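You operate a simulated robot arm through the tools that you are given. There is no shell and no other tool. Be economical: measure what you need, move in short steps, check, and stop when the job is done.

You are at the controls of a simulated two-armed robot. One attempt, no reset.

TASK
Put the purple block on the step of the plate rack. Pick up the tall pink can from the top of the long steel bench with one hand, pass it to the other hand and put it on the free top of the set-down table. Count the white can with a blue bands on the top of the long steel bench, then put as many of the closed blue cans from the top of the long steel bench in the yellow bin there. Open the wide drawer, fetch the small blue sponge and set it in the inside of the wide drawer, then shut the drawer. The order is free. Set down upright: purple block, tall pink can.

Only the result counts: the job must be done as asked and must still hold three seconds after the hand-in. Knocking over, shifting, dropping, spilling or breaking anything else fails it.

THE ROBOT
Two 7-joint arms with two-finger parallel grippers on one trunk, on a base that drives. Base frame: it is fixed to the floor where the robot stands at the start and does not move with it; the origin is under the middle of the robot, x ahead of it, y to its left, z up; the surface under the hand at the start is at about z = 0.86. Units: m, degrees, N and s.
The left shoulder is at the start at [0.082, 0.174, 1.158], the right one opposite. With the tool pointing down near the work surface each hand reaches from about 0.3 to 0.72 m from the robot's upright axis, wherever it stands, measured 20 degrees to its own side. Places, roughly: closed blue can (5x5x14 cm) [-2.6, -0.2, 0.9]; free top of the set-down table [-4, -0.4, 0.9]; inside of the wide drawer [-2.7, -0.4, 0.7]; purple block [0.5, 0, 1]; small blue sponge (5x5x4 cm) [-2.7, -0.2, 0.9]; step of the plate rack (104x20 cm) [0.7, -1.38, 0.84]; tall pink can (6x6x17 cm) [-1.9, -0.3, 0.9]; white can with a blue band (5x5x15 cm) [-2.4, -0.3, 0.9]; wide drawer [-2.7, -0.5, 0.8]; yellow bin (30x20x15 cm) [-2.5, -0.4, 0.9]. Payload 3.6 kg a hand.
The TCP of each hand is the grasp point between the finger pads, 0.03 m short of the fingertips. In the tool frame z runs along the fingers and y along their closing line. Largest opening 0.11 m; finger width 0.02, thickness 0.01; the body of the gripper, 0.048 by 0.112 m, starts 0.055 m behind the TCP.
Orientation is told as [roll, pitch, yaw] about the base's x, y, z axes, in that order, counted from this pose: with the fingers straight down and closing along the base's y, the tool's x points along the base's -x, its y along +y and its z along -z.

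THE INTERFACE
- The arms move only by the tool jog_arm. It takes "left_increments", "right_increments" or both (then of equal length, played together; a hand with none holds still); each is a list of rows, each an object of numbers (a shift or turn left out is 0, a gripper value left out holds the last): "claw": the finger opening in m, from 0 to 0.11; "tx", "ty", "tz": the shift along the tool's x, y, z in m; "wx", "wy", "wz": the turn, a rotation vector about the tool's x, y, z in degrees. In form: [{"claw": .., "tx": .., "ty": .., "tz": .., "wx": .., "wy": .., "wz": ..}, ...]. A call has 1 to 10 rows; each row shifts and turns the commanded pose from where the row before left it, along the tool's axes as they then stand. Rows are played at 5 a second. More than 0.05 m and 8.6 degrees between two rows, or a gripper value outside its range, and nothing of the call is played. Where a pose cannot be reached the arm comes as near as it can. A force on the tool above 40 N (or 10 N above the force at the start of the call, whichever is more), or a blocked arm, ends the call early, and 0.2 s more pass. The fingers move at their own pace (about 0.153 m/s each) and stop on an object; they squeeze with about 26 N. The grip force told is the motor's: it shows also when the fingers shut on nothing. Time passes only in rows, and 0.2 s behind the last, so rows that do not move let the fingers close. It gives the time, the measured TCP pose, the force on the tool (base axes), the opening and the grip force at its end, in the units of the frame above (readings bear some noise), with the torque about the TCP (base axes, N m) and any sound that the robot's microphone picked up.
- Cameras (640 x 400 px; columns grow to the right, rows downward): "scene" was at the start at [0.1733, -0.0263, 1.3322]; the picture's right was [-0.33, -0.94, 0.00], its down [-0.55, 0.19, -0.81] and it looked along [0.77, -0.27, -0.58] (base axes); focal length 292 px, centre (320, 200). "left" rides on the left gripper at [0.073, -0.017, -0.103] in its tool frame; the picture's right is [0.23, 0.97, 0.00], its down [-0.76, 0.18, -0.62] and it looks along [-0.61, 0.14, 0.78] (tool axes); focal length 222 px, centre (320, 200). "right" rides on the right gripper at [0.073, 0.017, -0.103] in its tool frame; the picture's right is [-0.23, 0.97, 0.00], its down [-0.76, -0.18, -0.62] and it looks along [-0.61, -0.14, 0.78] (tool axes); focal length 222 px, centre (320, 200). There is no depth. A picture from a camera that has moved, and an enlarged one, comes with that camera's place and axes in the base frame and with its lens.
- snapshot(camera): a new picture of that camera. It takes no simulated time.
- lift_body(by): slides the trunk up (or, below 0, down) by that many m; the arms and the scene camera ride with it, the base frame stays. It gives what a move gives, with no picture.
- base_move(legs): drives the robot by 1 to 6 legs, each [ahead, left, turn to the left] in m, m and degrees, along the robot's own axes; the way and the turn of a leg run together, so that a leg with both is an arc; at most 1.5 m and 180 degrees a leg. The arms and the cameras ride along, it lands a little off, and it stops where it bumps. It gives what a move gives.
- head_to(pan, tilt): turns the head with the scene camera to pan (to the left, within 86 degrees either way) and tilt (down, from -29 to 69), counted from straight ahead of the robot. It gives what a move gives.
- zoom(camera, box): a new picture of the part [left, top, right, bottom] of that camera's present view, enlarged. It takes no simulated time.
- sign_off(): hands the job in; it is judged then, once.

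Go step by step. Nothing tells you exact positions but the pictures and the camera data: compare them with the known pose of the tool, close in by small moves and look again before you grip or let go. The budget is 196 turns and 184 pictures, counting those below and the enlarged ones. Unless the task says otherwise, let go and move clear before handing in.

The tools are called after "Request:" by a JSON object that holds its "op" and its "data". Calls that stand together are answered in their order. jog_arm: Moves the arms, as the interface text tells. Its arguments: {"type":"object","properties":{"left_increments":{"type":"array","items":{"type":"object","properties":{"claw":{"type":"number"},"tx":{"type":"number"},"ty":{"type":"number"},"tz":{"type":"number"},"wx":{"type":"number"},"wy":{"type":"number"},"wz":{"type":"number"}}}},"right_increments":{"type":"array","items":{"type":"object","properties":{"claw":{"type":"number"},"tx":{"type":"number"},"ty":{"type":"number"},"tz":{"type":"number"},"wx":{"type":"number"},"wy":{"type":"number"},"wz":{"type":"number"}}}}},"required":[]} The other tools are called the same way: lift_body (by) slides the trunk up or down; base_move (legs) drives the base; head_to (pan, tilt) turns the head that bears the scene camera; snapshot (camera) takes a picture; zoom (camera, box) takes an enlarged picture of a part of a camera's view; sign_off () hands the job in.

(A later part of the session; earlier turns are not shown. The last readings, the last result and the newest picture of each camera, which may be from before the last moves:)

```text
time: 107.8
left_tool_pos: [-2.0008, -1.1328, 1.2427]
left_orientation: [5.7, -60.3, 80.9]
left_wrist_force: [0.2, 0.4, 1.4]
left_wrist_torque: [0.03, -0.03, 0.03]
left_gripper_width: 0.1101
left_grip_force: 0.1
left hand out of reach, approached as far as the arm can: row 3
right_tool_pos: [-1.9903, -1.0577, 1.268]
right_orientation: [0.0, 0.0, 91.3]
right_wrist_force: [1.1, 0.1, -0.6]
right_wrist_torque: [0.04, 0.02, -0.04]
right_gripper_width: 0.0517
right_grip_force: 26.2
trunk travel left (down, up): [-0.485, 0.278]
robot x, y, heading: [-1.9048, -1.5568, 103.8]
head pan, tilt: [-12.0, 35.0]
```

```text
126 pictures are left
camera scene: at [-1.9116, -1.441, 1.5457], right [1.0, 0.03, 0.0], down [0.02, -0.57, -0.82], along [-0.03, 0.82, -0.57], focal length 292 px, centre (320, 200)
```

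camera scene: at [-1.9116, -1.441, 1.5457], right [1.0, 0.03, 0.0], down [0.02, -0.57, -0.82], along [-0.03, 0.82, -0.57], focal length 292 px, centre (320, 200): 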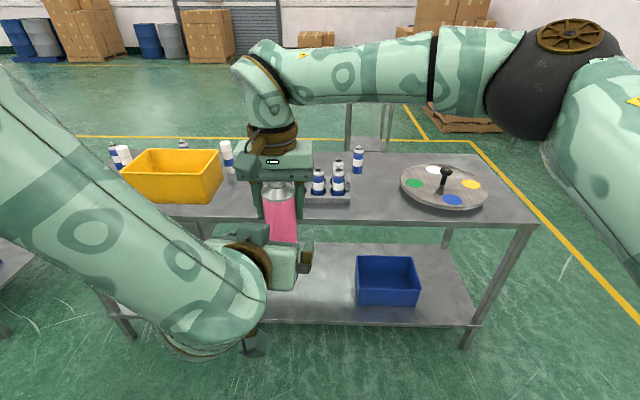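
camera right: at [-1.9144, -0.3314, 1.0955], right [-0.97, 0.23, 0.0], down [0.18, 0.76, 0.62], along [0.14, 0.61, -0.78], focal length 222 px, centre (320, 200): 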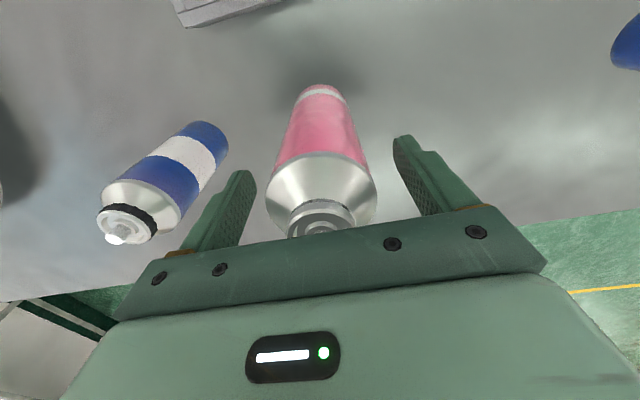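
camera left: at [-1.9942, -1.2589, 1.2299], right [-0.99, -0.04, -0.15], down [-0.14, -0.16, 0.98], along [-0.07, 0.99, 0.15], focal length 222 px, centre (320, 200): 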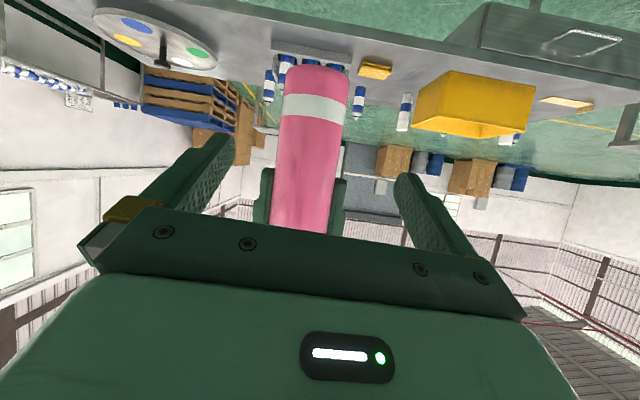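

The left hand is near a joint limit going down, so I'll raise the right hand a bit instead and then advance the left horizontally around the can.

Request:
{"op": "jog_arm", "data": {"right_increments": [{"tz": -0.02}, {"tz": -0.02}, {}, {}, {}], "left_increments": [{}, {}, {"tx": -0.012, "ty": -0.004, "tz": 0.03}, {"tx": -0.012, "ty": -0.004, "tz": 0.03}, {}]}}

Request:
{"op": "snapshot", "data": {"camera": "left"}}

Request:
{"op": "zoom", "data": {"camera": "scene", "box": [180, 120, 360, 320]}}

```text
time: 109.0
left_tool_pos: [-1.9869, -1.0696, 1.2355]
left_orientation: [5.2, -60.6, 80.7]
left_wrist_force: [0.4, -0.5, 0.0]
left_wrist_torque: [0.03, 0.05, 0.02]
left_gripper_width: 0.1101
left_grip_force: 0.1
right_tool_pos: [-1.9856, -1.0605, 1.3072]
right_orientation: [0.1, -0.2, 91.2]
right_wrist_force: [0.5, -0.4, -1.3]
right_wrist_torque: [0.02, 0.04, 0.0]
right_gripper_width: 0.0517
right_grip_force: 25.6
trunk travel left (down, up): [-0.485, 0.278]
robot x, y, heading: [-1.9006, -1.5569, 103.7]
head pan, tilt: [-12.0, 35.0]
```

```text
125 pictures are left
camera left: at [-1.9825, -1.1961, 1.2221], right [-0.99, -0.03, -0.15], down [-0.15, -0.16, 0.98], along [-0.05, 0.99, 0.15], focal length 222 px, centre (320, 200)
```

left: 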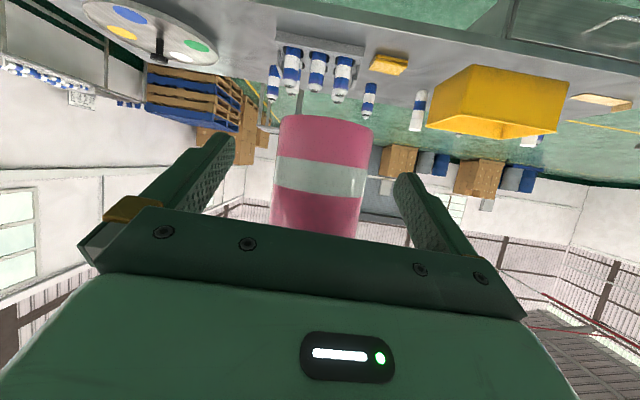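

```text
2.00 times, centred on (270, 220) of scene
camera zoom: at [-1.9106, -1.4428, 1.5458], right [1.0, 0.03, 0.0], down [0.02, -0.57, -0.82], along [-0.03, 0.82, -0.57], focal length 584 px, centre (420, 160)
```

zoom: 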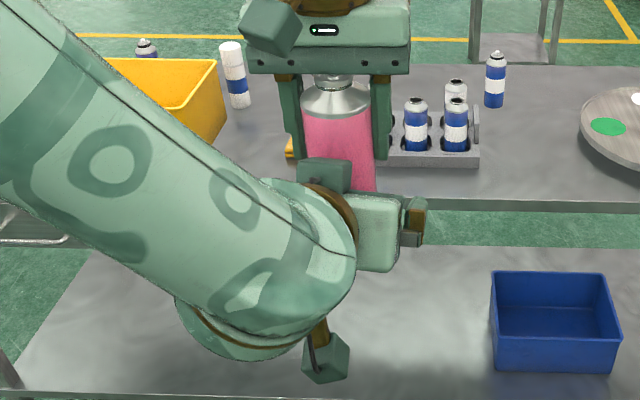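

The left TCP is within 1 cm of the can's axis, about 5.5 cm above its bottom. I'll close the left fingers.

Request:
{"op": "jog_arm", "data": {"left_increments": [{"claw": 0.03}, {}, {}, {}]}}

Request:
{"op": "snapshot", "data": {"camera": "left"}}

```text
time: 110.0
left_tool_pos: [-1.987, -1.0682, 1.2352]
left_orientation: [5.1, -60.5, 80.8]
left_wrist_force: [5.6, 0.6, -0.4]
left_wrist_torque: [-0.19, -0.32, -0.12]
left_gripper_width: 0.0527
left_grip_force: 25.7
right_tool_pos: [-1.9883, -1.0598, 1.306]
right_orientation: [-0.1, 0.0, 91.2]
right_wrist_force: [-4.4, -1.2, 0.8]
right_wrist_torque: [0.08, 0.63, 0.11]
right_gripper_width: 0.0516
right_grip_force: 25.6
trunk travel left (down, up): [-0.485, 0.278]
robot x, y, heading: [-1.9028, -1.5607, 103.9]
head pan, tilt: [-12.0, 35.0]
```

```text
123 pictures are left
camera left: at [-1.9834, -1.1951, 1.2216], right [-0.99, -0.03, -0.16], down [-0.15, -0.16, 0.98], along [-0.05, 0.99, 0.15], focal length 222 px, centre (320, 200)
```

left: 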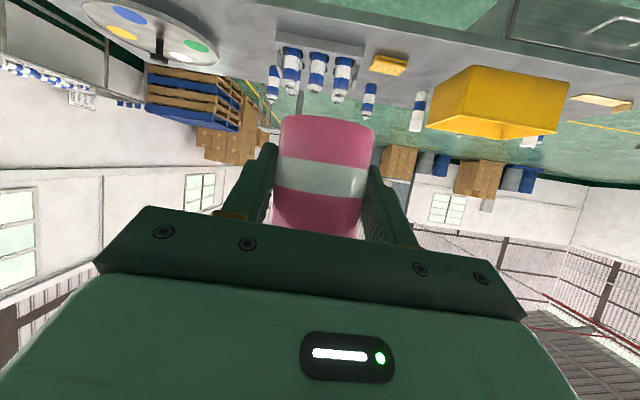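

Both hands grip the can. I'll open the right hand and lift it straight up and away.

Request:
{"op": "jog_arm", "data": {"right_increments": [{"claw": 0.1}, {}, {}, {"tz": -0.04}, {"tz": -0.04}, {"ty": -0.04}, {"ty": -0.04}, {"ty": -0.04}, {"ty": -0.04}, {}]}}

Request:
{"op": "snapshot", "data": {"camera": "scene"}}

```text
time: 112.2
left_tool_pos: [-1.9898, -1.0678, 1.2344]
left_orientation: [5.0, -60.5, 80.9]
left_wrist_force: [0.4, 1.0, 0.0]
left_wrist_torque: [-0.01, -0.04, -0.01]
left_gripper_width: 0.0527
left_grip_force: 25.6
right_tool_pos: [-1.8292, -1.0584, 1.3868]
right_orientation: [-0.1, 0.1, 91.3]
right_wrist_force: [-0.6, 0.3, 0.3]
right_wrist_torque: [0.02, -0.05, -0.01]
right_gripper_width: 0.1
right_grip_force: 0.1
trunk travel left (down, up): [-0.485, 0.278]
robot x, y, heading: [-1.9032, -1.5569, 104.1]
head pan, tilt: [-12.0, 35.0]
```

```text
122 pictures are left
camera scene: at [-1.9137, -1.441, 1.5456], right [1.0, 0.03, 0.0], down [0.02, -0.57, -0.82], along [-0.03, 0.82, -0.57], focal length 292 px, centre (320, 200)
```

scene: 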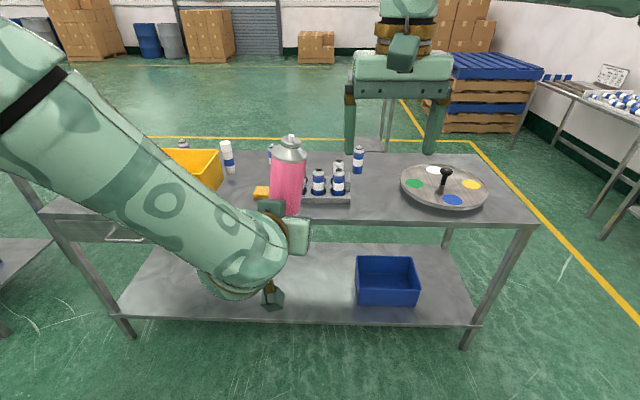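

The hand-over worked; the left hand alone holds the can upright. I'll drive left toward the set-down table and look.

Request:
{"op": "base_move", "data": {"legs": [[0, 0, -14], [0, 1.5, 0]]}}

Request:
{"op": "head_to", "data": {"pan": 15, "tilt": 30}}

Request:
{"op": "snapshot", "data": {"camera": "scene"}}

```text
time: 120.4
left_tool_pos: [-3.3253, -1.0499, 1.2341]
left_orientation: [5.1, -60.6, 66.5]
left_wrist_force: [-0.2, 0.8, -0.2]
left_wrist_torque: [-0.03, -0.01, 0.01]
left_gripper_width: 0.052
left_grip_force: 26.1
right_tool_pos: [-3.167, -1.0791, 1.3875]
right_orientation: [0.0, 0.0, 77.0]
right_wrist_force: [0.6, 0.3, -0.5]
right_wrist_torque: [-0.02, 0.0, 0.0]
right_gripper_width: 0.1001
right_grip_force: 0.0
trunk travel left (down, up): [-0.485, 0.278]
robot x, y, heading: [-3.3607, -1.5437, 89.6]
head pan, tilt: [-12.0, 35.0]
```

```text
time: 121.3
left_tool_pos: [-3.3264, -1.0501, 1.2333]
left_orientation: [5.1, -60.4, 66.5]
left_wrist_force: [-0.1, -0.1, -1.9]
left_wrist_torque: [0.0, 0.02, 0.03]
left_gripper_width: 0.0521
left_grip_force: 26.6
right_tool_pos: [-3.1677, -1.08, 1.3885]
right_orientation: [-0.1, 0.0, 76.9]
right_wrist_force: [0.7, 0.3, -0.2]
right_wrist_torque: [0.0, 0.0, -0.04]
right_gripper_width: 0.0998
right_grip_force: 0.0
trunk travel left (down, up): [-0.485, 0.278]
robot x, y, heading: [-3.3663, -1.5453, 89.5]
head pan, tilt: [15.0, 30.0]
```

```text
121 pictures are left
camera scene: at [-3.3859, -1.4277, 1.5534], right [0.97, 0.25, 0.0], down [0.13, -0.48, -0.87], along [-0.22, 0.84, -0.5], focal length 292 px, centre (320, 200)
```

scene: 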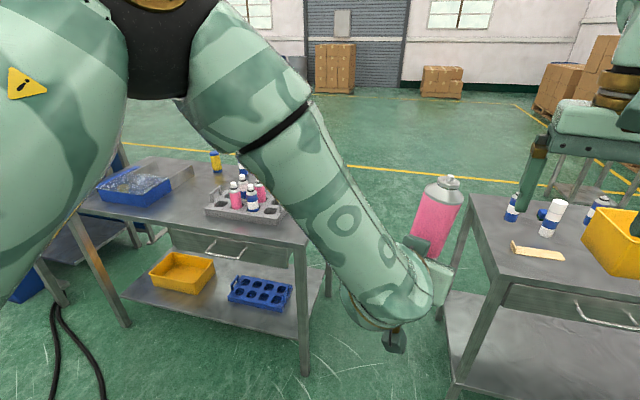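

The set-down table spans x about -4.75 to -3.65 and holds a can rack and a blue crate. I'll shift left for a direct view to find its free part.

Request:
{"op": "base_move", "data": {"legs": [[0, 0.65, 0]]}}

Request:
{"op": "head_to", "data": {"pan": 0, "tilt": 35}}

Request:
{"op": "snapshot", "data": {"camera": "scene"}}

Request:
{"op": "snapshot", "data": {"camera": "left"}}

Request:
{"op": "snapshot", "data": {"camera": "right"}}

```text
time: 124.9
left_tool_pos: [-3.9738, -1.0481, 1.2345]
left_orientation: [5.2, -60.5, 67.1]
left_wrist_force: [0.2, 0.4, 0.1]
left_wrist_torque: [-0.05, -0.02, 0.01]
left_gripper_width: 0.0519
left_grip_force: 26.0
right_tool_pos: [-3.8162, -1.0764, 1.3867]
right_orientation: [-0.1, -0.1, 77.6]
right_wrist_force: [0.6, -0.8, 0.2]
right_wrist_torque: [0.03, 0.02, 0.0]
right_gripper_width: 0.1
right_grip_force: 0.0
trunk travel left (down, up): [-0.485, 0.278]
robot x, y, heading: [-4.009, -1.5463, 90.0]
head pan, tilt: [15.0, 30.0]
```

```text
time: 125.6
left_tool_pos: [-3.9749, -1.049, 1.2357]
left_orientation: [5.1, -60.5, 67.1]
left_wrist_force: [-0.1, -0.9, -0.2]
left_wrist_torque: [-0.05, -0.01, -0.02]
left_gripper_width: 0.0517
left_grip_force: 25.7
right_tool_pos: [-3.8156, -1.0762, 1.3875]
right_orientation: [-0.1, 0.0, 77.5]
right_wrist_force: [-0.2, 0.6, -0.9]
right_wrist_torque: [0.01, 0.0, 0.02]
right_gripper_width: 0.0998
right_grip_force: 0.0
trunk travel left (down, up): [-0.485, 0.278]
robot x, y, heading: [-4.0095, -1.5424, 90.1]
head pan, tilt: [0.0, 35.0]
```

```text
120 pictures are left
camera scene: at [-4.0073, -1.4261, 1.5457], right [1.0, 0.0, 0.0], down [0.0, -0.57, -0.82], along [0.0, 0.82, -0.57], focal length 292 px, centre (320, 200)
```

scene: 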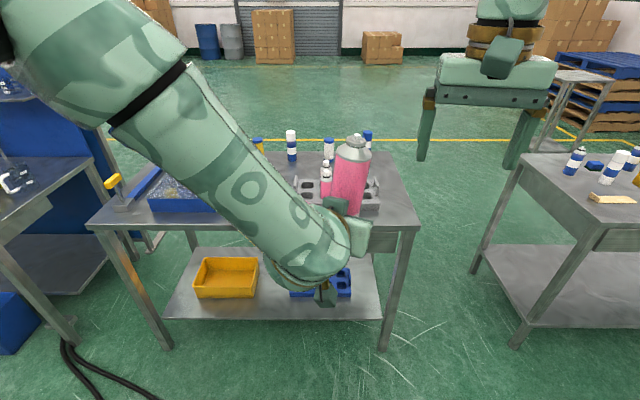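

```text
119 pictures are left
camera left: at [-4.0, -1.1725, 1.2215], right [-0.97, 0.2, -0.16], down [-0.18, -0.12, 0.98], along [0.18, 0.97, 0.15], focal length 222 px, centre (320, 200)
```

left: 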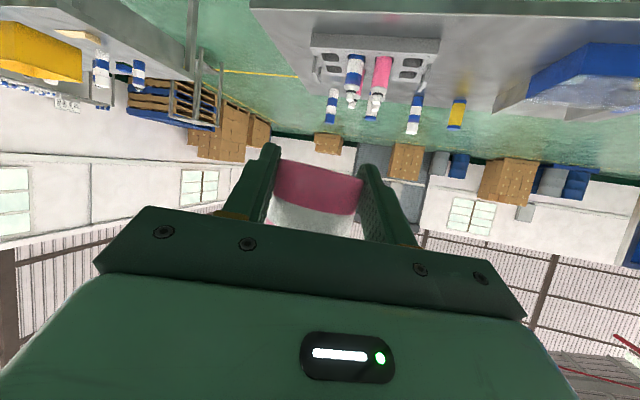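

```text
118 pictures are left
camera right: at [-3.8473, -1.144, 1.4905], right [-0.9, 0.43, 0.0], down [0.34, 0.71, 0.62], along [0.27, 0.56, -0.78], focal length 222 px, centre (320, 200)
```

right: 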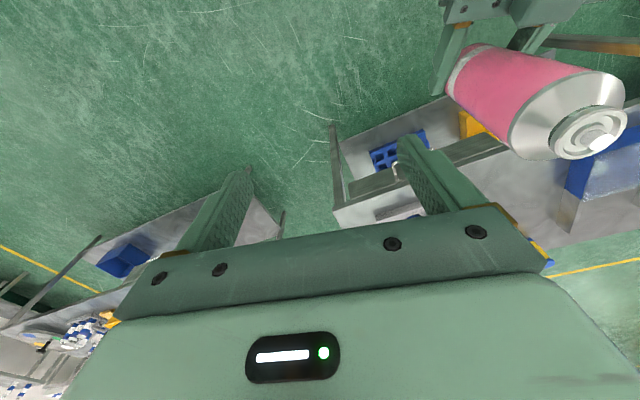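

The can has slipped about 2.5 cm up in the left hand during release, so I'll set it near the table's front edge where the tilted hand's camera hangs outside. The strip between the rack (x about -4.11) and the blue crate (x about -4.38) is free, and I'll aim at (-4.24, -0.50).

Request:
{"op": "jog_arm", "data": {"right_increments": [{"tx": 0.04, "ty": -0.02}, {"tx": 0.04, "ty": -0.02}, {"tx": 0.04, "ty": -0.02}, {"ty": -0.04}, {"ty": -0.04}, {}]}}

Request:
{"op": "base_move", "data": {"legs": [[0, 0.26, 0], [0.4, 0, 0]]}}

Request:
{"op": "head_to", "data": {"pan": -10, "tilt": 48}}

Request:
{"op": "snapshot", "data": {"camera": "scene"}}

Request:
{"op": "snapshot", "data": {"camera": "left"}}

```text
time: 127.0
left_tool_pos: [-3.9749, -1.0474, 1.2353]
left_orientation: [5.2, -60.5, 67.3]
left_wrist_force: [0.5, -0.1, -0.4]
left_wrist_torque: [0.01, 0.02, -0.02]
left_gripper_width: 0.0517
left_grip_force: 26.4
right_tool_pos: [-3.7089, -1.2265, 1.3876]
right_orientation: [-0.3, 0.0, 77.6]
right_wrist_force: [0.0, 0.3, -0.2]
right_wrist_torque: [-0.03, -0.05, 0.01]
right_gripper_width: 0.1
right_grip_force: 0.1
trunk travel left (down, up): [-0.485, 0.278]
robot x, y, heading: [-4.0074, -1.5408, 90.1]
head pan, tilt: [0.0, 35.0]
```

```text
time: 131.0
left_tool_pos: [-4.2423, -0.6465, 1.2348]
left_orientation: [5.1, -60.5, 67.6]
left_wrist_force: [0.2, 0.4, 0.2]
left_wrist_torque: [-0.02, -0.03, 0.03]
left_gripper_width: 0.0515
left_grip_force: 26.1
right_tool_pos: [-3.9742, -0.8212, 1.388]
right_orientation: [-0.1, 0.0, 78.0]
right_wrist_force: [1.0, -0.5, 0.3]
right_wrist_torque: [0.02, 0.0, 0.0]
right_gripper_width: 0.1002
right_grip_force: 0.1
trunk travel left (down, up): [-0.485, 0.278]
robot x, y, heading: [-4.2722, -1.1376, 90.7]
head pan, tilt: [0.0, 35.0]
```

```text
time: 131.8
left_tool_pos: [-4.2419, -0.646, 1.2349]
left_orientation: [5.1, -60.5, 67.5]
left_wrist_force: [0.5, 0.4, -0.5]
left_wrist_torque: [0.02, 0.03, 0.0]
left_gripper_width: 0.0515
left_grip_force: 25.8
right_tool_pos: [-3.9749, -0.8215, 1.3884]
right_orientation: [-0.1, 0.0, 78.0]
right_wrist_force: [0.0, 0.2, -0.4]
right_wrist_torque: [-0.01, 0.01, 0.01]
right_gripper_width: 0.1002
right_grip_force: 0.0
trunk travel left (down, up): [-0.485, 0.278]
robot x, y, heading: [-4.2699, -1.1435, 90.5]
head pan, tilt: [-10.0, 48.0]
```

```text
117 pictures are left
camera scene: at [-4.2582, -1.0346, 1.5267], right [0.99, -0.16, 0.0], down [-0.12, -0.73, -0.67], along [0.11, 0.66, -0.74], focal length 292 px, centre (320, 200)
```

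scene: 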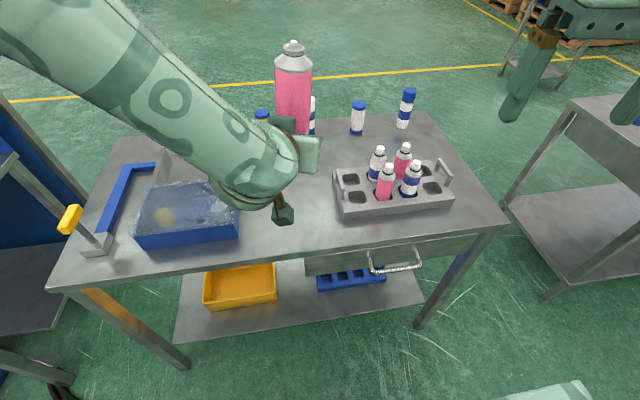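

```text
116 pictures are left
camera left: at [-4.2666, -0.7707, 1.2215], right [-0.97, 0.2, -0.16], down [-0.18, -0.12, 0.98], along [0.17, 0.97, 0.15], focal length 222 px, centre (320, 200)
```

left: 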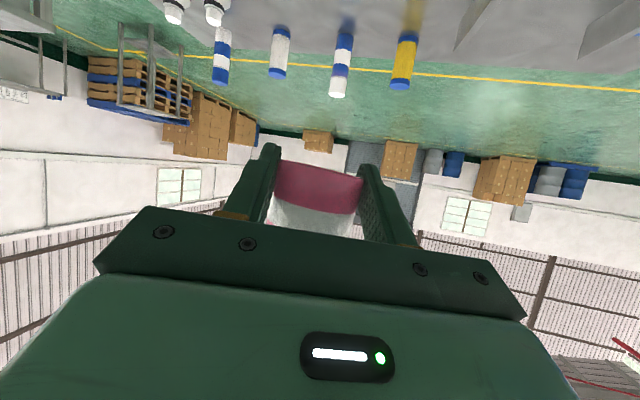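

There is a clear free patch in front of the left hand. I'll lower the trunk most of the way, drive forward 0.115 so the can comes to y about -0.52, and look.

Request:
{"op": "lift_body", "data": {"by": -0.25}}

Request:
{"op": "base_move", "data": {"legs": [[0.115, 0.01, 0]]}}

Request:
{"op": "snapshot", "data": {"camera": "scene"}}

Request:
{"op": "snapshot", "data": {"camera": "left"}}

```text
time: 134.3
left_tool_pos: [-4.2428, -0.6462, 0.9845]
left_orientation: [5.0, -60.6, 67.5]
left_wrist_force: [0.3, -0.2, -0.5]
left_wrist_torque: [-0.01, 0.01, 0.01]
left_gripper_width: 0.0514
left_grip_force: 25.6
right_tool_pos: [-3.9736, -0.8227, 1.1383]
right_orientation: [-0.1, -0.2, 77.9]
right_wrist_force: [0.1, -0.3, -0.6]
right_wrist_torque: [0.01, 0.01, -0.05]
right_gripper_width: 0.1
right_grip_force: 0.1
trunk travel left (down, up): [-0.235, 0.528]
robot x, y, heading: [-4.2747, -1.1402, 90.4]
head pan, tilt: [-10.0, 48.0]
```

```text
time: 135.6
left_tool_pos: [-4.2522, -0.5256, 0.9832]
left_orientation: [4.9, -60.4, 67.5]
left_wrist_force: [-0.3, -0.2, 0.0]
left_wrist_torque: [-0.02, 0.0, -0.03]
left_gripper_width: 0.0515
left_grip_force: 25.7
right_tool_pos: [-3.9866, -0.7034, 1.1366]
right_orientation: [-0.1, 0.1, 77.9]
right_wrist_force: [0.1, -0.2, -0.6]
right_wrist_torque: [0.01, 0.0, -0.04]
right_gripper_width: 0.1001
right_grip_force: 0.0
trunk travel left (down, up): [-0.235, 0.528]
robot x, y, heading: [-4.2843, -1.0189, 90.7]
head pan, tilt: [-10.0, 48.0]
```

```text
115 pictures are left
camera scene: at [-4.2705, -0.8315, 1.2725], right [0.99, -0.16, 0.0], down [-0.12, -0.73, -0.67], along [0.11, 0.66, -0.74], focal length 292 px, centre (320, 200)
```

scene: 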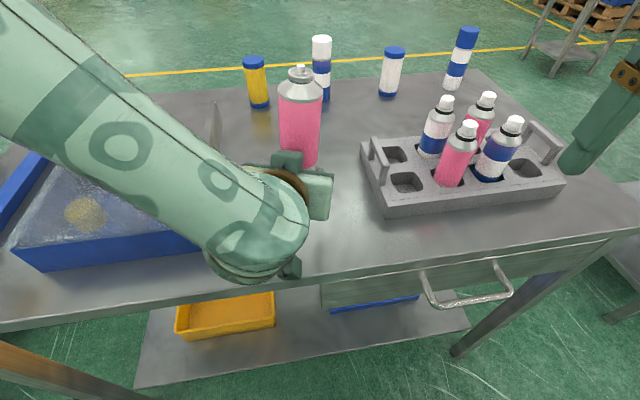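

```text
114 pictures are left
camera left: at [-4.2778, -0.6511, 0.9709], right [-0.97, 0.2, -0.16], down [-0.18, -0.12, 0.98], along [0.18, 0.97, 0.15], focal length 222 px, centre (320, 200)
```

left: 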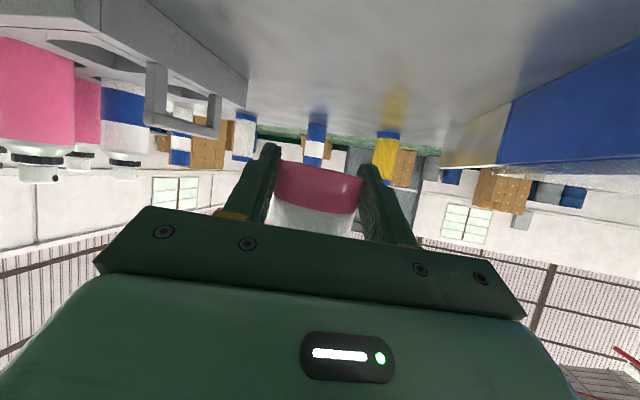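

Clear all around. I'll lower 6 cm more and check the gap below the can.

Request:
{"op": "lift_body", "data": {"by": -0.06}}

Request:
{"op": "snapshot", "data": {"camera": "left"}}

Request:
{"op": "snapshot", "data": {"camera": "scene"}}

```text
time: 136.6
left_tool_pos: [-4.253, -0.5286, 0.9248]
left_orientation: [5.1, -60.6, 67.6]
left_wrist_force: [-0.4, -0.4, -0.7]
left_wrist_torque: [0.01, -0.01, 0.03]
left_gripper_width: 0.0514
left_grip_force: 26.2
right_tool_pos: [-3.9851, -0.7039, 1.079]
right_orientation: [-0.1, -0.1, 77.9]
right_wrist_force: [1.0, -0.1, 0.4]
right_wrist_torque: [0.03, 0.03, 0.0]
right_gripper_width: 0.1
right_grip_force: 0.1
trunk travel left (down, up): [-0.175, 0.588]
robot x, y, heading: [-4.2792, -1.0278, 90.5]
head pan, tilt: [-10.0, 48.0]
```

```text
113 pictures are left
camera left: at [-4.2777, -0.6528, 0.9122], right [-0.97, 0.2, -0.16], down [-0.18, -0.12, 0.98], along [0.18, 0.97, 0.15], focal length 222 px, centre (320, 200)
```

left: 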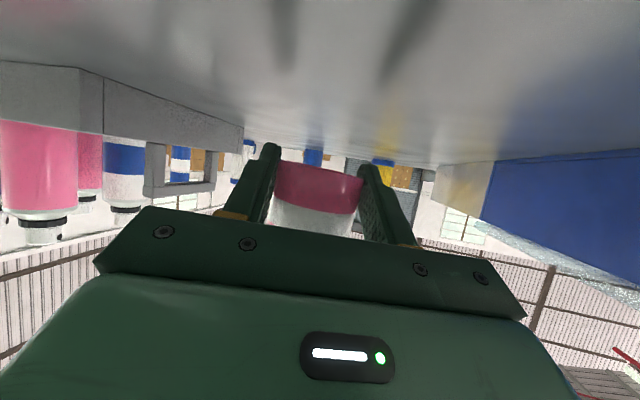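

```text
112 pictures are left
camera scene: at [-4.2708, -0.8019, 1.2104], right [0.99, -0.16, 0.0], down [-0.12, -0.73, -0.67], along [0.11, 0.66, -0.74], focal length 292 px, centre (320, 200)
```

scene: 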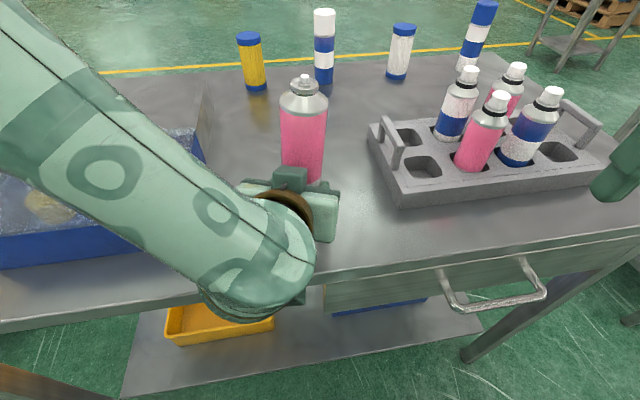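

The can's bottom is now only ~1.5 cm below the left TCP, lower than the fingertips could allow for a clean set-down. I'll raise again and let the right hand hold the top while the left re-grips lower.

Request:
{"op": "lift_body", "data": {"by": 0.12}}

Request:
{"op": "jog_arm", "data": {"right_increments": [{"tz": -0.04}, {"tz": -0.04}, {"ty": 0.04, "tx": -0.018}, {"ty": 0.04, "tx": -0.018}, {"ty": 0.04, "tx": -0.018}, {"ty": 0.04, "tx": -0.018}, {"ty": 0.04, "tx": -0.018}, {"ty": 0.04, "tx": -0.018}, {"ty": 0.03, "tx": -0.01}, {}]}}

Request:
{"op": "head_to", "data": {"pan": 0, "tilt": 38}}

Request:
{"op": "snapshot", "data": {"camera": "right"}}

Request:
{"op": "snapshot", "data": {"camera": "scene"}}

```text
time: 138.1
left_tool_pos: [-4.2529, -0.5273, 1.0447]
left_orientation: [5.2, -60.4, 67.4]
left_wrist_force: [0.3, -0.4, -0.1]
left_wrist_torque: [-0.02, -0.01, 0.02]
left_gripper_width: 0.0515
left_grip_force: 25.9
right_tool_pos: [-3.9859, -0.7031, 1.1973]
right_orientation: [-0.1, 0.2, 77.9]
right_wrist_force: [0.1, 0.2, 0.3]
right_wrist_torque: [-0.03, -0.02, -0.01]
right_gripper_width: 0.1001
right_grip_force: 0.1
trunk travel left (down, up): [-0.295, 0.468]
robot x, y, heading: [-4.2808, -1.0201, 90.5]
head pan, tilt: [-10.0, 48.0]
```

```text
time: 140.3
left_tool_pos: [-4.2535, -0.5267, 1.0451]
left_orientation: [5.1, -60.5, 67.3]
left_wrist_force: [0.8, 0.8, -0.4]
left_wrist_torque: [-0.04, 0.02, -0.01]
left_gripper_width: 0.0514
left_grip_force: 26.6
right_tool_pos: [-4.2264, -0.5318, 1.2786]
right_orientation: [-0.1, 0.0, 77.9]
right_wrist_force: [-0.4, 0.1, 0.2]
right_wrist_torque: [-0.03, -0.01, 0.01]
right_gripper_width: 0.0999
right_grip_force: 0.0
trunk travel left (down, up): [-0.295, 0.468]
robot x, y, heading: [-4.2867, -1.0236, 90.3]
head pan, tilt: [-10.0, 48.0]
```

```text
time: 141.0
left_tool_pos: [-4.2533, -0.5279, 1.0445]
left_orientation: [5.1, -60.5, 67.5]
left_wrist_force: [0.5, -0.2, -0.3]
left_wrist_torque: [0.01, 0.01, -0.01]
left_gripper_width: 0.0515
left_grip_force: 26.3
right_tool_pos: [-4.226, -0.5317, 1.2776]
right_orientation: [0.0, 0.0, 77.9]
right_wrist_force: [-0.2, 0.0, -0.5]
right_wrist_torque: [0.0, -0.01, -0.01]
right_gripper_width: 0.1
right_grip_force: 0.1
trunk travel left (down, up): [-0.295, 0.468]
robot x, y, heading: [-4.2801, -1.0217, 90.6]
head pan, tilt: [0.0, 38.0]
```

```text
111 pictures are left
camera right: at [-4.2574, -0.6005, 1.3814], right [-0.9, 0.43, 0.0], down [0.33, 0.71, 0.62], along [0.27, 0.56, -0.78], focal length 222 px, centre (320, 200)
```

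right: 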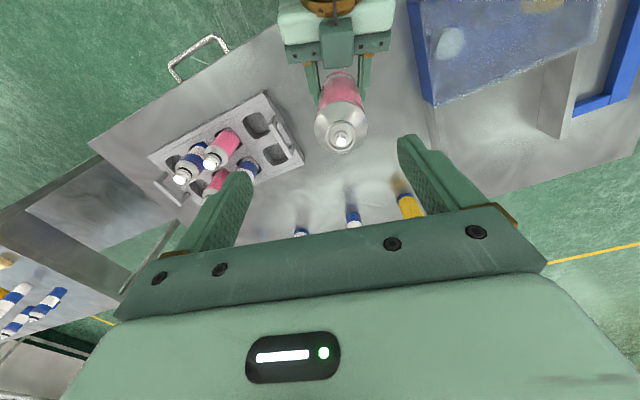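

```text
110 pictures are left
camera scene: at [-4.284, -0.8523, 1.3488], right [1.0, 0.01, 0.0], down [0.01, -0.62, -0.79], along [-0.01, 0.79, -0.62], focal length 292 px, centre (320, 200)
```

scene: 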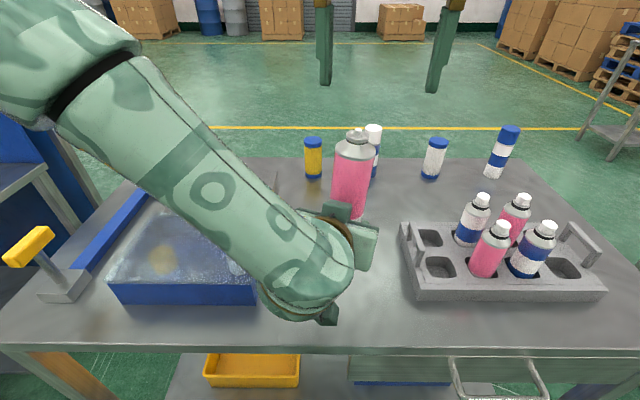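

The can stands vertical with its nozzle at about (-4.241, -0.523, 1.196). I'll lower the right hand onto its top.

Request:
{"op": "jog_arm", "data": {"right_increments": [{"tx": -0.006, "ty": 0.016}, {"tz": 0.04}, {"tz": 0.04}, {"tz": 0.025}, {}]}}

Request:
{"op": "snapshot", "data": {"camera": "right"}}

Request:
{"op": "snapshot", "data": {"camera": "scene"}}

```text
time: 142.2
left_tool_pos: [-4.2538, -0.5286, 1.0448]
left_orientation: [5.1, -60.5, 67.6]
left_wrist_force: [0.6, 0.0, -0.6]
left_wrist_torque: [-0.02, -0.02, -0.01]
left_gripper_width: 0.0513
left_grip_force: 25.9
right_tool_pos: [-4.2394, -0.5228, 1.1726]
right_orientation: [-0.1, -0.1, 77.9]
right_wrist_force: [-0.3, -0.1, 0.6]
right_wrist_torque: [-0.02, -0.01, 0.01]
right_gripper_width: 0.0998
right_grip_force: 0.1
trunk travel left (down, up): [-0.295, 0.468]
robot x, y, heading: [-4.2812, -1.0225, 90.5]
head pan, tilt: [0.0, 38.0]
```

```text
109 pictures are left
camera right: at [-4.2691, -0.5902, 1.2756], right [-0.9, 0.43, 0.0], down [0.33, 0.71, 0.62], along [0.27, 0.56, -0.78], focal length 222 px, centre (320, 200)
```

right: 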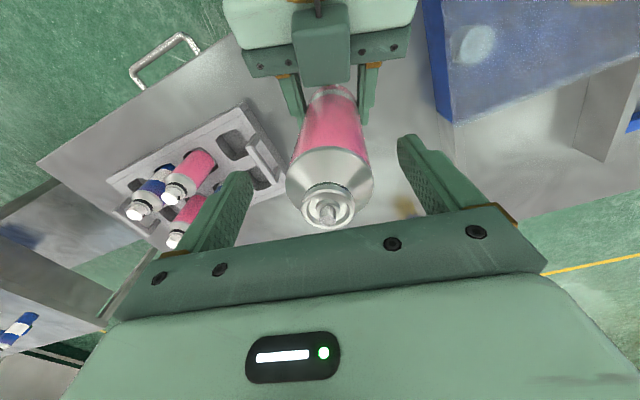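

```text
108 pictures are left
camera scene: at [-4.2842, -0.8524, 1.349], right [1.0, 0.01, 0.0], down [0.01, -0.62, -0.79], along [-0.01, 0.79, -0.62], focal length 292 px, centre (320, 200)
```

scene: 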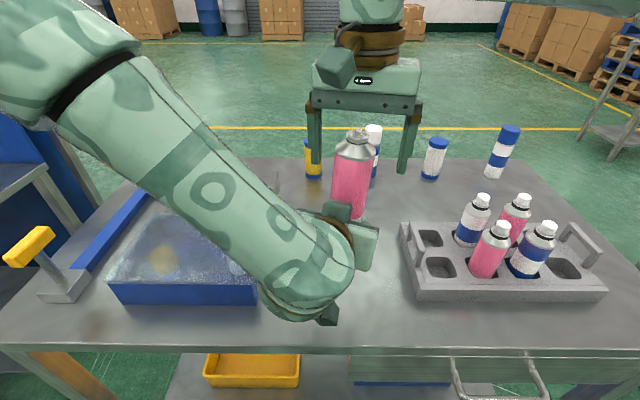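

Well centred. I'll lower slightly, grip with the right hand, open the left, raise the can 4 cm with the right, then look.

Request:
{"op": "jog_arm", "data": {"right_increments": [{"tz": 0.012}, {}, {"claw": 0.03}, {}, {}]}}

Request:
{"op": "jog_arm", "data": {"left_increments": [{"claw": 0.1}, {}, {}, {}, {}, {}], "right_increments": [{}, {}, {}, {"tz": -0.02}, {"tz": -0.02}, {}]}}

Request:
{"op": "snapshot", "data": {"camera": "left"}}

Request:
{"op": "snapshot", "data": {"camera": "scene"}}

```text
time: 143.4
left_tool_pos: [-4.2528, -0.5281, 1.0446]
left_orientation: [5.1, -60.4, 67.1]
left_wrist_force: [19.6, -4.1, -4.7]
left_wrist_torque: [0.04, 0.81, -0.2]
left_gripper_width: 0.0517
left_grip_force: 26.1
right_tool_pos: [-4.2406, -0.5229, 1.1628]
right_orientation: [0.0, -0.1, 78.0]
right_wrist_force: [-19.7, 4.2, 4.6]
right_wrist_torque: [0.39, 1.61, 0.05]
right_gripper_width: 0.0548
right_grip_force: 25.6
trunk travel left (down, up): [-0.295, 0.468]
robot x, y, heading: [-4.2831, -1.0223, 90.4]
head pan, tilt: [0.0, 38.0]
```

```text
time: 144.8
left_tool_pos: [-4.2534, -0.527, 1.0445]
left_orientation: [5.1, -60.5, 67.5]
left_wrist_force: [0.0, 0.6, -0.5]
left_wrist_torque: [0.04, 0.02, -0.02]
left_gripper_width: 0.1001
left_grip_force: 0.1
right_tool_pos: [-4.2391, -0.5224, 1.203]
right_orientation: [0.0, 0.1, 77.8]
right_wrist_force: [0.5, -0.8, 0.0]
right_wrist_torque: [-0.02, 0.03, 0.0]
right_gripper_width: 0.0518
right_grip_force: 25.5
trunk travel left (down, up): [-0.295, 0.468]
robot x, y, heading: [-4.2837, -1.0232, 90.6]
head pan, tilt: [0.0, 38.0]
```

```text
107 pictures are left
camera left: at [-4.2778, -0.6521, 1.0314], right [-0.97, 0.2, -0.16], down [-0.18, -0.12, 0.98], along [0.18, 0.97, 0.15], focal length 222 px, centre (320, 200)
```

left: 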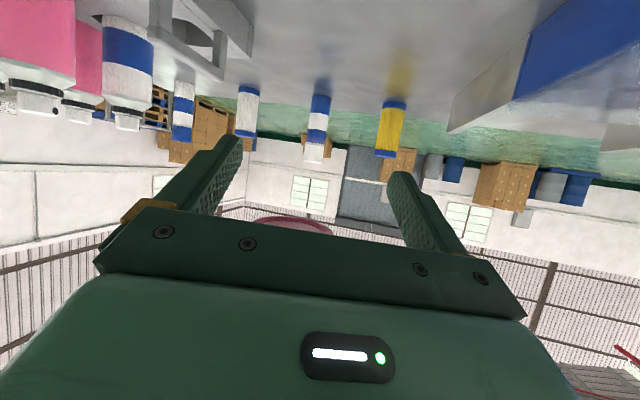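

```text
106 pictures are left
camera scene: at [-4.284, -0.8521, 1.3489], right [1.0, 0.01, 0.0], down [0.01, -0.62, -0.79], along [-0.01, 0.79, -0.62], focal length 292 px, centre (320, 200)
```

scene: 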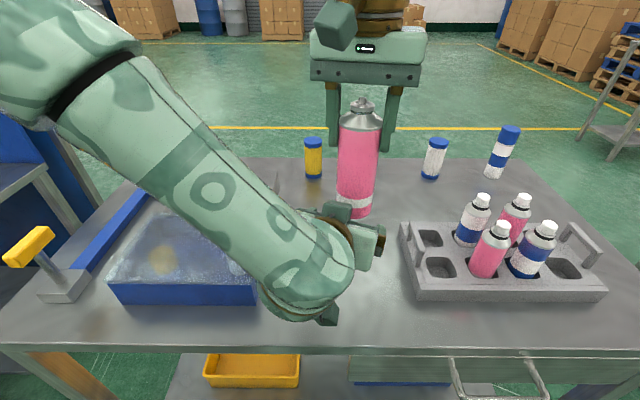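

I moved the wrong way: the can must go down relative to the left hand. I'll lower it 7 cm with the right hand and centre the left fingers by about 1 cm.

Request:
{"op": "jog_arm", "data": {"right_increments": [{}, {"tz": 0.02}, {"tz": 0.02}, {"tz": 0.02}, {"tz": 0.012}, {}], "left_increments": [{"ty": -0.01}, {}, {}, {}, {}, {}]}}

Request:
{"op": "snapshot", "data": {"camera": "left"}}

Request:
{"op": "snapshot", "data": {"camera": "scene"}}

```text
time: 146.2
left_tool_pos: [-4.2443, -0.5295, 1.0452]
left_orientation: [5.2, -60.4, 67.5]
left_wrist_force: [-0.3, -0.2, 0.6]
left_wrist_torque: [0.0, 0.0, -0.03]
left_gripper_width: 0.1
left_grip_force: 0.0
right_tool_pos: [-4.2397, -0.5238, 1.1296]
right_orientation: [-0.1, 0.0, 77.9]
right_wrist_force: [-0.5, -0.3, -1.2]
right_wrist_torque: [0.01, 0.03, 0.0]
right_gripper_width: 0.0519
right_grip_force: 26.3
trunk travel left (down, up): [-0.295, 0.468]
robot x, y, heading: [-4.2841, -1.0251, 90.4]
head pan, tilt: [0.0, 38.0]
```

```text
105 pictures are left
camera left: at [-4.2683, -0.6547, 1.0318], right [-0.97, 0.2, -0.16], down [-0.18, -0.12, 0.98], along [0.18, 0.97, 0.15], focal length 222 px, centre (320, 200)
```

left: 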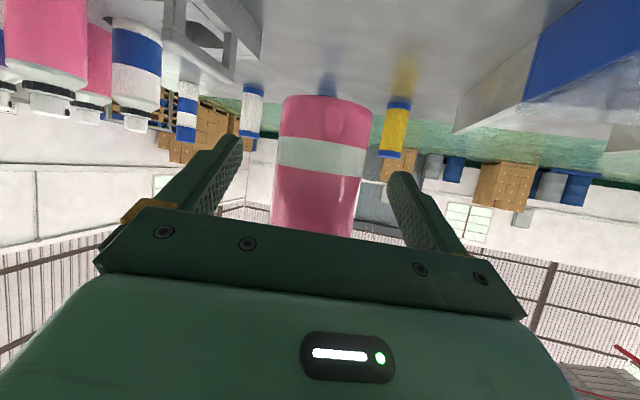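

```text
104 pictures are left
camera scene: at [-4.2841, -0.8523, 1.3489], right [1.0, 0.01, 0.0], down [0.01, -0.62, -0.79], along [-0.01, 0.79, -0.62], focal length 292 px, centre (320, 200)
```

scene: 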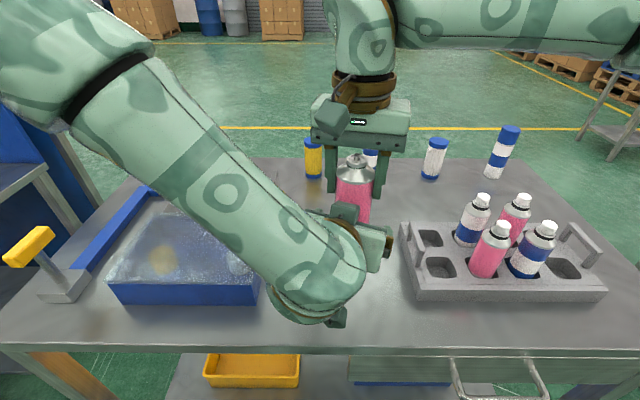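

Now the left TCP is about 4.6 cm above the can's bottom. I'll close the left, open the right fully, and check before moving the right hand.

Request:
{"op": "jog_arm", "data": {"left_increments": [{"claw": 0.03}, {}, {}, {}, {}, {}, {}], "right_increments": [{}, {}, {}, {}, {"claw": 0.11}, {}, {}]}}

Request:
{"op": "snapshot", "data": {"camera": "left"}}

Request:
{"op": "snapshot", "data": {"camera": "right"}}

```text
time: 147.8
left_tool_pos: [-4.2441, -0.5311, 1.045]
left_orientation: [5.1, -60.5, 67.6]
left_wrist_force: [0.2, 0.6, -1.0]
left_wrist_torque: [-0.02, -0.01, 0.01]
left_gripper_width: 0.0512
left_grip_force: 26.6
right_tool_pos: [-4.2405, -0.5234, 1.1294]
right_orientation: [0.0, 0.0, 77.9]
right_wrist_force: [-0.2, 0.0, -0.1]
right_wrist_torque: [0.02, 0.02, 0.01]
right_gripper_width: 0.1098
right_grip_force: 0.1
trunk travel left (down, up): [-0.295, 0.468]
robot x, y, heading: [-4.2809, -1.0235, 90.6]
head pan, tilt: [0.0, 38.0]
```

```text
103 pictures are left
camera left: at [-4.2683, -0.6546, 1.0317], right [-0.97, 0.2, -0.16], down [-0.18, -0.12, 0.98], along [0.18, 0.97, 0.15], focal length 222 px, centre (320, 200)
```

left: 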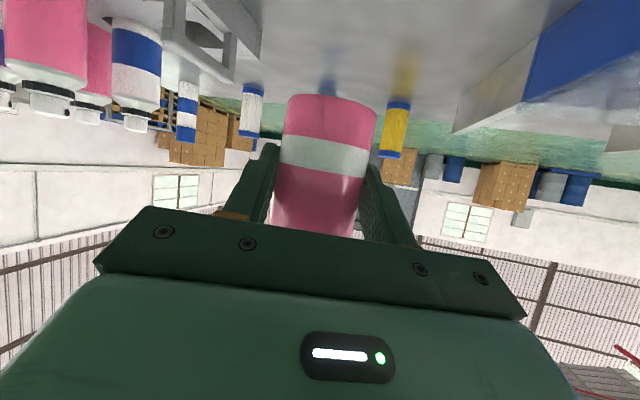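

```text
102 pictures are left
camera right: at [-4.2706, -0.5914, 1.2324], right [-0.9, 0.43, 0.0], down [0.33, 0.71, 0.62], along [0.27, 0.56, -0.78], focal length 222 px, centre (320, 200)
```

right: 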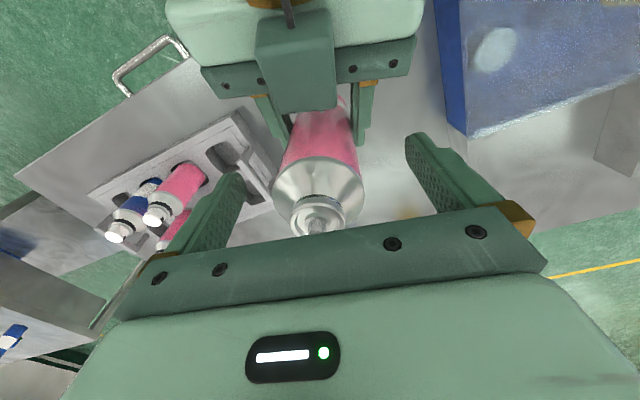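

No slip this time. I'll lift the right hand straight up and away, and check again.

Request:
{"op": "jog_arm", "data": {"right_increments": [{"tz": -0.04}, {"tz": -0.04}, {"tz": -0.03}, {"tx": 0.02, "ty": -0.04}, {"tx": 0.02, "ty": -0.04}, {"tx": 0.03, "ty": -0.035}, {"tx": 0.03, "ty": -0.035}, {"tx": 0.03, "ty": -0.035}, {}]}}

Request:
{"op": "snapshot", "data": {"camera": "left"}}

Request:
{"op": "snapshot", "data": {"camera": "scene"}}

```text
time: 149.8
left_tool_pos: [-4.2439, -0.5309, 1.0439]
left_orientation: [5.0, -60.5, 67.6]
left_wrist_force: [0.5, -0.3, -0.6]
left_wrist_torque: [-0.01, -0.05, -0.05]
left_gripper_width: 0.0512
left_grip_force: 26.1
right_tool_pos: [-4.0867, -0.6881, 1.2377]
right_orientation: [-0.1, 0.0, 77.9]
right_wrist_force: [-0.8, 0.8, -0.1]
right_wrist_torque: [0.04, -0.01, 0.0]
right_gripper_width: 0.1101
right_grip_force: 0.1
trunk travel left (down, up): [-0.295, 0.468]
robot x, y, heading: [-4.2838, -1.0217, 90.7]
head pan, tilt: [0.0, 38.0]
```

```text
101 pictures are left
camera left: at [-4.2689, -0.6542, 1.0315], right [-0.97, 0.2, -0.16], down [-0.18, -0.12, 0.98], along [0.18, 0.97, 0.15], focal length 222 px, centre (320, 200)
```

left: 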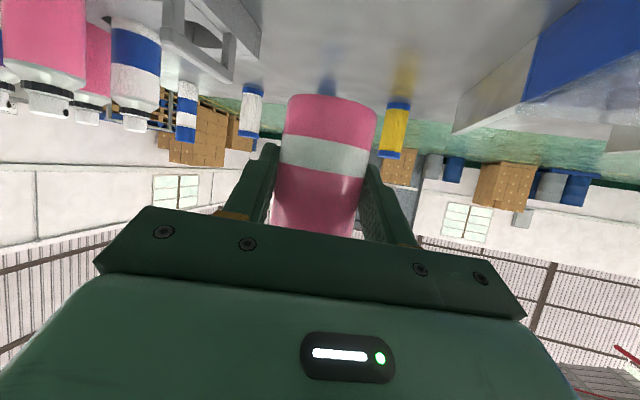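

```text
100 pictures are left
camera scene: at [-4.2848, -0.8516, 1.3488], right [1.0, 0.01, 0.0], down [0.01, -0.62, -0.79], along [-0.01, 0.79, -0.62], focal length 292 px, centre (320, 200)
```

scene: 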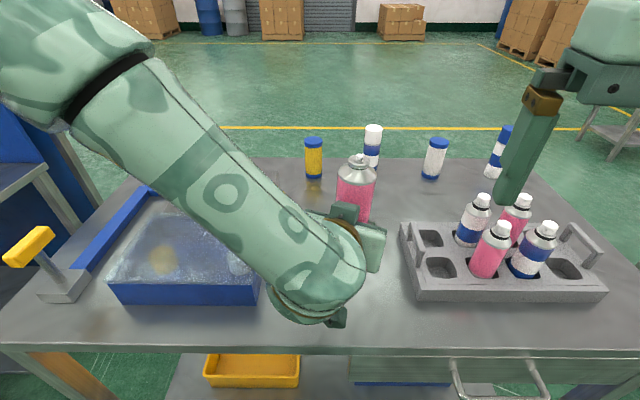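

The can sits firmly in the left hand with its lower part free. I'll lower with the trunk to about 1–2 cm above the table and check.

Request:
{"op": "lift_body", "data": {"by": -0.12}}

Request:
{"op": "snapshot", "data": {"camera": "left"}}

Request:
{"op": "snapshot", "data": {"camera": "scene"}}

```text
time: 151.3
left_tool_pos: [-4.2447, -0.5306, 0.9253]
left_orientation: [5.0, -60.7, 67.6]
left_wrist_force: [-0.5, 4.7, 13.4]
left_wrist_torque: [0.35, -0.38, 0.17]
left_gripper_width: 0.0515
left_grip_force: 25.8
right_tool_pos: [-4.0859, -0.6887, 1.1193]
right_orientation: [-0.1, -0.2, 77.8]
right_wrist_force: [-0.2, 0.6, 0.4]
right_wrist_torque: [-0.01, -0.05, -0.01]
right_gripper_width: 0.1103
right_grip_force: 0.1
trunk travel left (down, up): [-0.175, 0.588]
robot x, y, heading: [-4.2804, -1.022, 90.4]
head pan, tilt: [0.0, 38.0]
```

```text
99 pictures are left
camera left: at [-4.268, -0.6549, 0.9123], right [-0.97, 0.2, -0.16], down [-0.18, -0.12, 0.98], along [0.17, 0.97, 0.15], focal length 222 px, centre (320, 200)
```

left: 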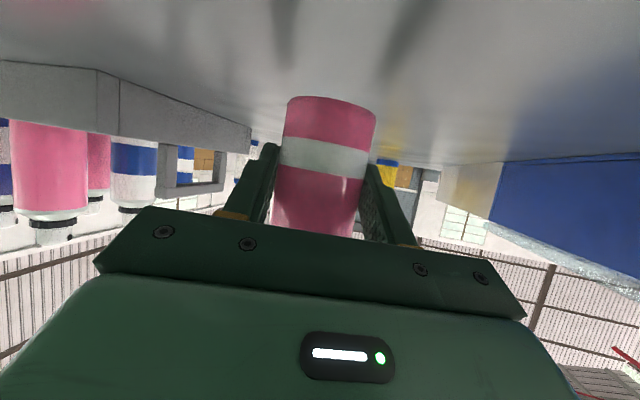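

```text
98 pictures are left
camera scene: at [-4.2846, -0.7929, 1.2249], right [1.0, 0.01, 0.0], down [0.01, -0.62, -0.79], along [-0.01, 0.79, -0.62], focal length 292 px, centre (320, 200)
```

scene: 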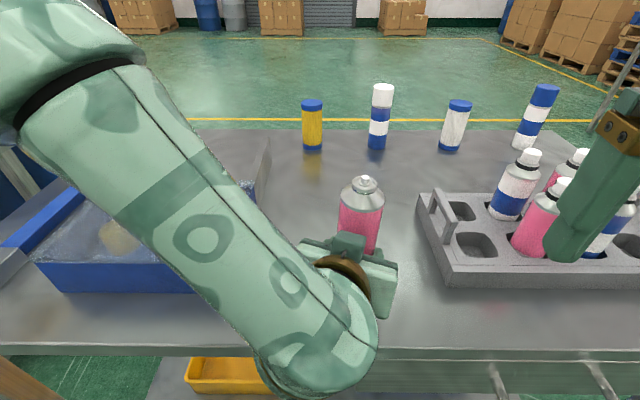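

The wrist shows 13 N of contact: the can stands on the table. I'll open the left fingers and pull back along the tool axis.

Request:
{"op": "jog_arm", "data": {"left_increments": [{"claw": 0.06}, {"claw": 0.07}, {"claw": 0.1}, {}]}}

Request:
{"op": "snapshot", "data": {"camera": "left"}}

```text
time: 152.3
left_tool_pos: [-4.2432, -0.5317, 0.9238]
left_orientation: [5.1, -60.4, 67.5]
left_wrist_force: [-0.3, 0.2, -0.1]
left_wrist_torque: [0.01, 0.01, -0.02]
left_gripper_width: 0.0998
left_grip_force: 0.1
right_tool_pos: [-4.0843, -0.6883, 1.1192]
right_orientation: [-0.1, 0.0, 78.0]
right_wrist_force: [0.3, 0.4, 0.4]
right_wrist_torque: [-0.03, 0.0, -0.03]
right_gripper_width: 0.1101
right_grip_force: 0.0
trunk travel left (down, up): [-0.175, 0.588]
robot x, y, heading: [-4.2828, -1.0234, 90.7]
head pan, tilt: [0.0, 38.0]
```

```text
97 pictures are left
camera left: at [-4.2683, -0.6554, 0.911], right [-0.97, 0.2, -0.16], down [-0.18, -0.12, 0.98], along [0.18, 0.97, 0.15], focal length 222 px, centre (320, 200)
```

left: 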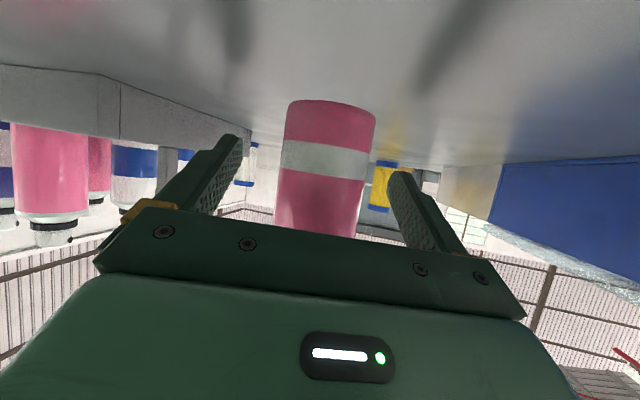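

The can stands on its own. I'll withdraw the left hand along its axis.

Request:
{"op": "jog_arm", "data": {"left_increments": [{"tz": -0.025}, {"tz": -0.03}, {"tz": -0.03}, {"tz": -0.03}, {}]}}

Request:
{"op": "base_move", "data": {"legs": [[-0.45, 0, 0]]}}

Request:
{"op": "snapshot", "data": {"camera": "scene"}}

```text
time: 153.5
left_tool_pos: [-4.2737, -0.612, 0.9828]
left_orientation: [5.3, -61.2, 69.5]
left_wrist_force: [0.6, 0.7, -0.4]
left_wrist_torque: [-0.02, 0.01, -0.01]
left_gripper_width: 0.0998
left_grip_force: 0.1
left hand out of reach, approached as far as the arm can: row 4
right_tool_pos: [-4.0854, -0.6878, 1.1188]
right_orientation: [-0.2, -0.1, 77.8]
right_wrist_force: [0.4, 0.1, -0.2]
right_wrist_torque: [0.03, -0.01, 0.01]
right_gripper_width: 0.11
right_grip_force: 0.0
trunk travel left (down, up): [-0.175, 0.588]
robot x, y, heading: [-4.2851, -1.0225, 90.5]
head pan, tilt: [0.0, 38.0]
```

```text
time: 156.2
left_tool_pos: [-4.2649, -1.0635, 0.9848]
left_orientation: [4.0, -61.3, 70.1]
left_wrist_force: [0.4, -0.3, 0.0]
left_wrist_torque: [0.01, -0.01, 0.01]
left_gripper_width: 0.0999
left_grip_force: 0.1
right_tool_pos: [-4.0804, -1.139, 1.1193]
right_orientation: [-0.1, -0.1, 77.6]
right_wrist_force: [-1.2, -0.7, 0.6]
right_wrist_torque: [0.01, -0.01, -0.01]
right_gripper_width: 0.1099
right_grip_force: 0.1
trunk travel left (down, up): [-0.175, 0.588]
robot x, y, heading: [-4.2755, -1.4734, 90.3]
head pan, tilt: [0.0, 38.0]
```

```text
96 pictures are left
camera scene: at [-4.28, -1.2419, 1.2247], right [1.0, 0.01, 0.0], down [0.0, -0.62, -0.79], along [0.0, 0.79, -0.62], focal length 292 px, centre (320, 200)
```

scene: 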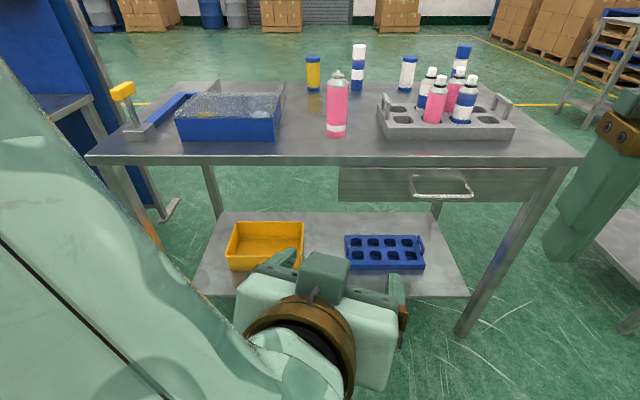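

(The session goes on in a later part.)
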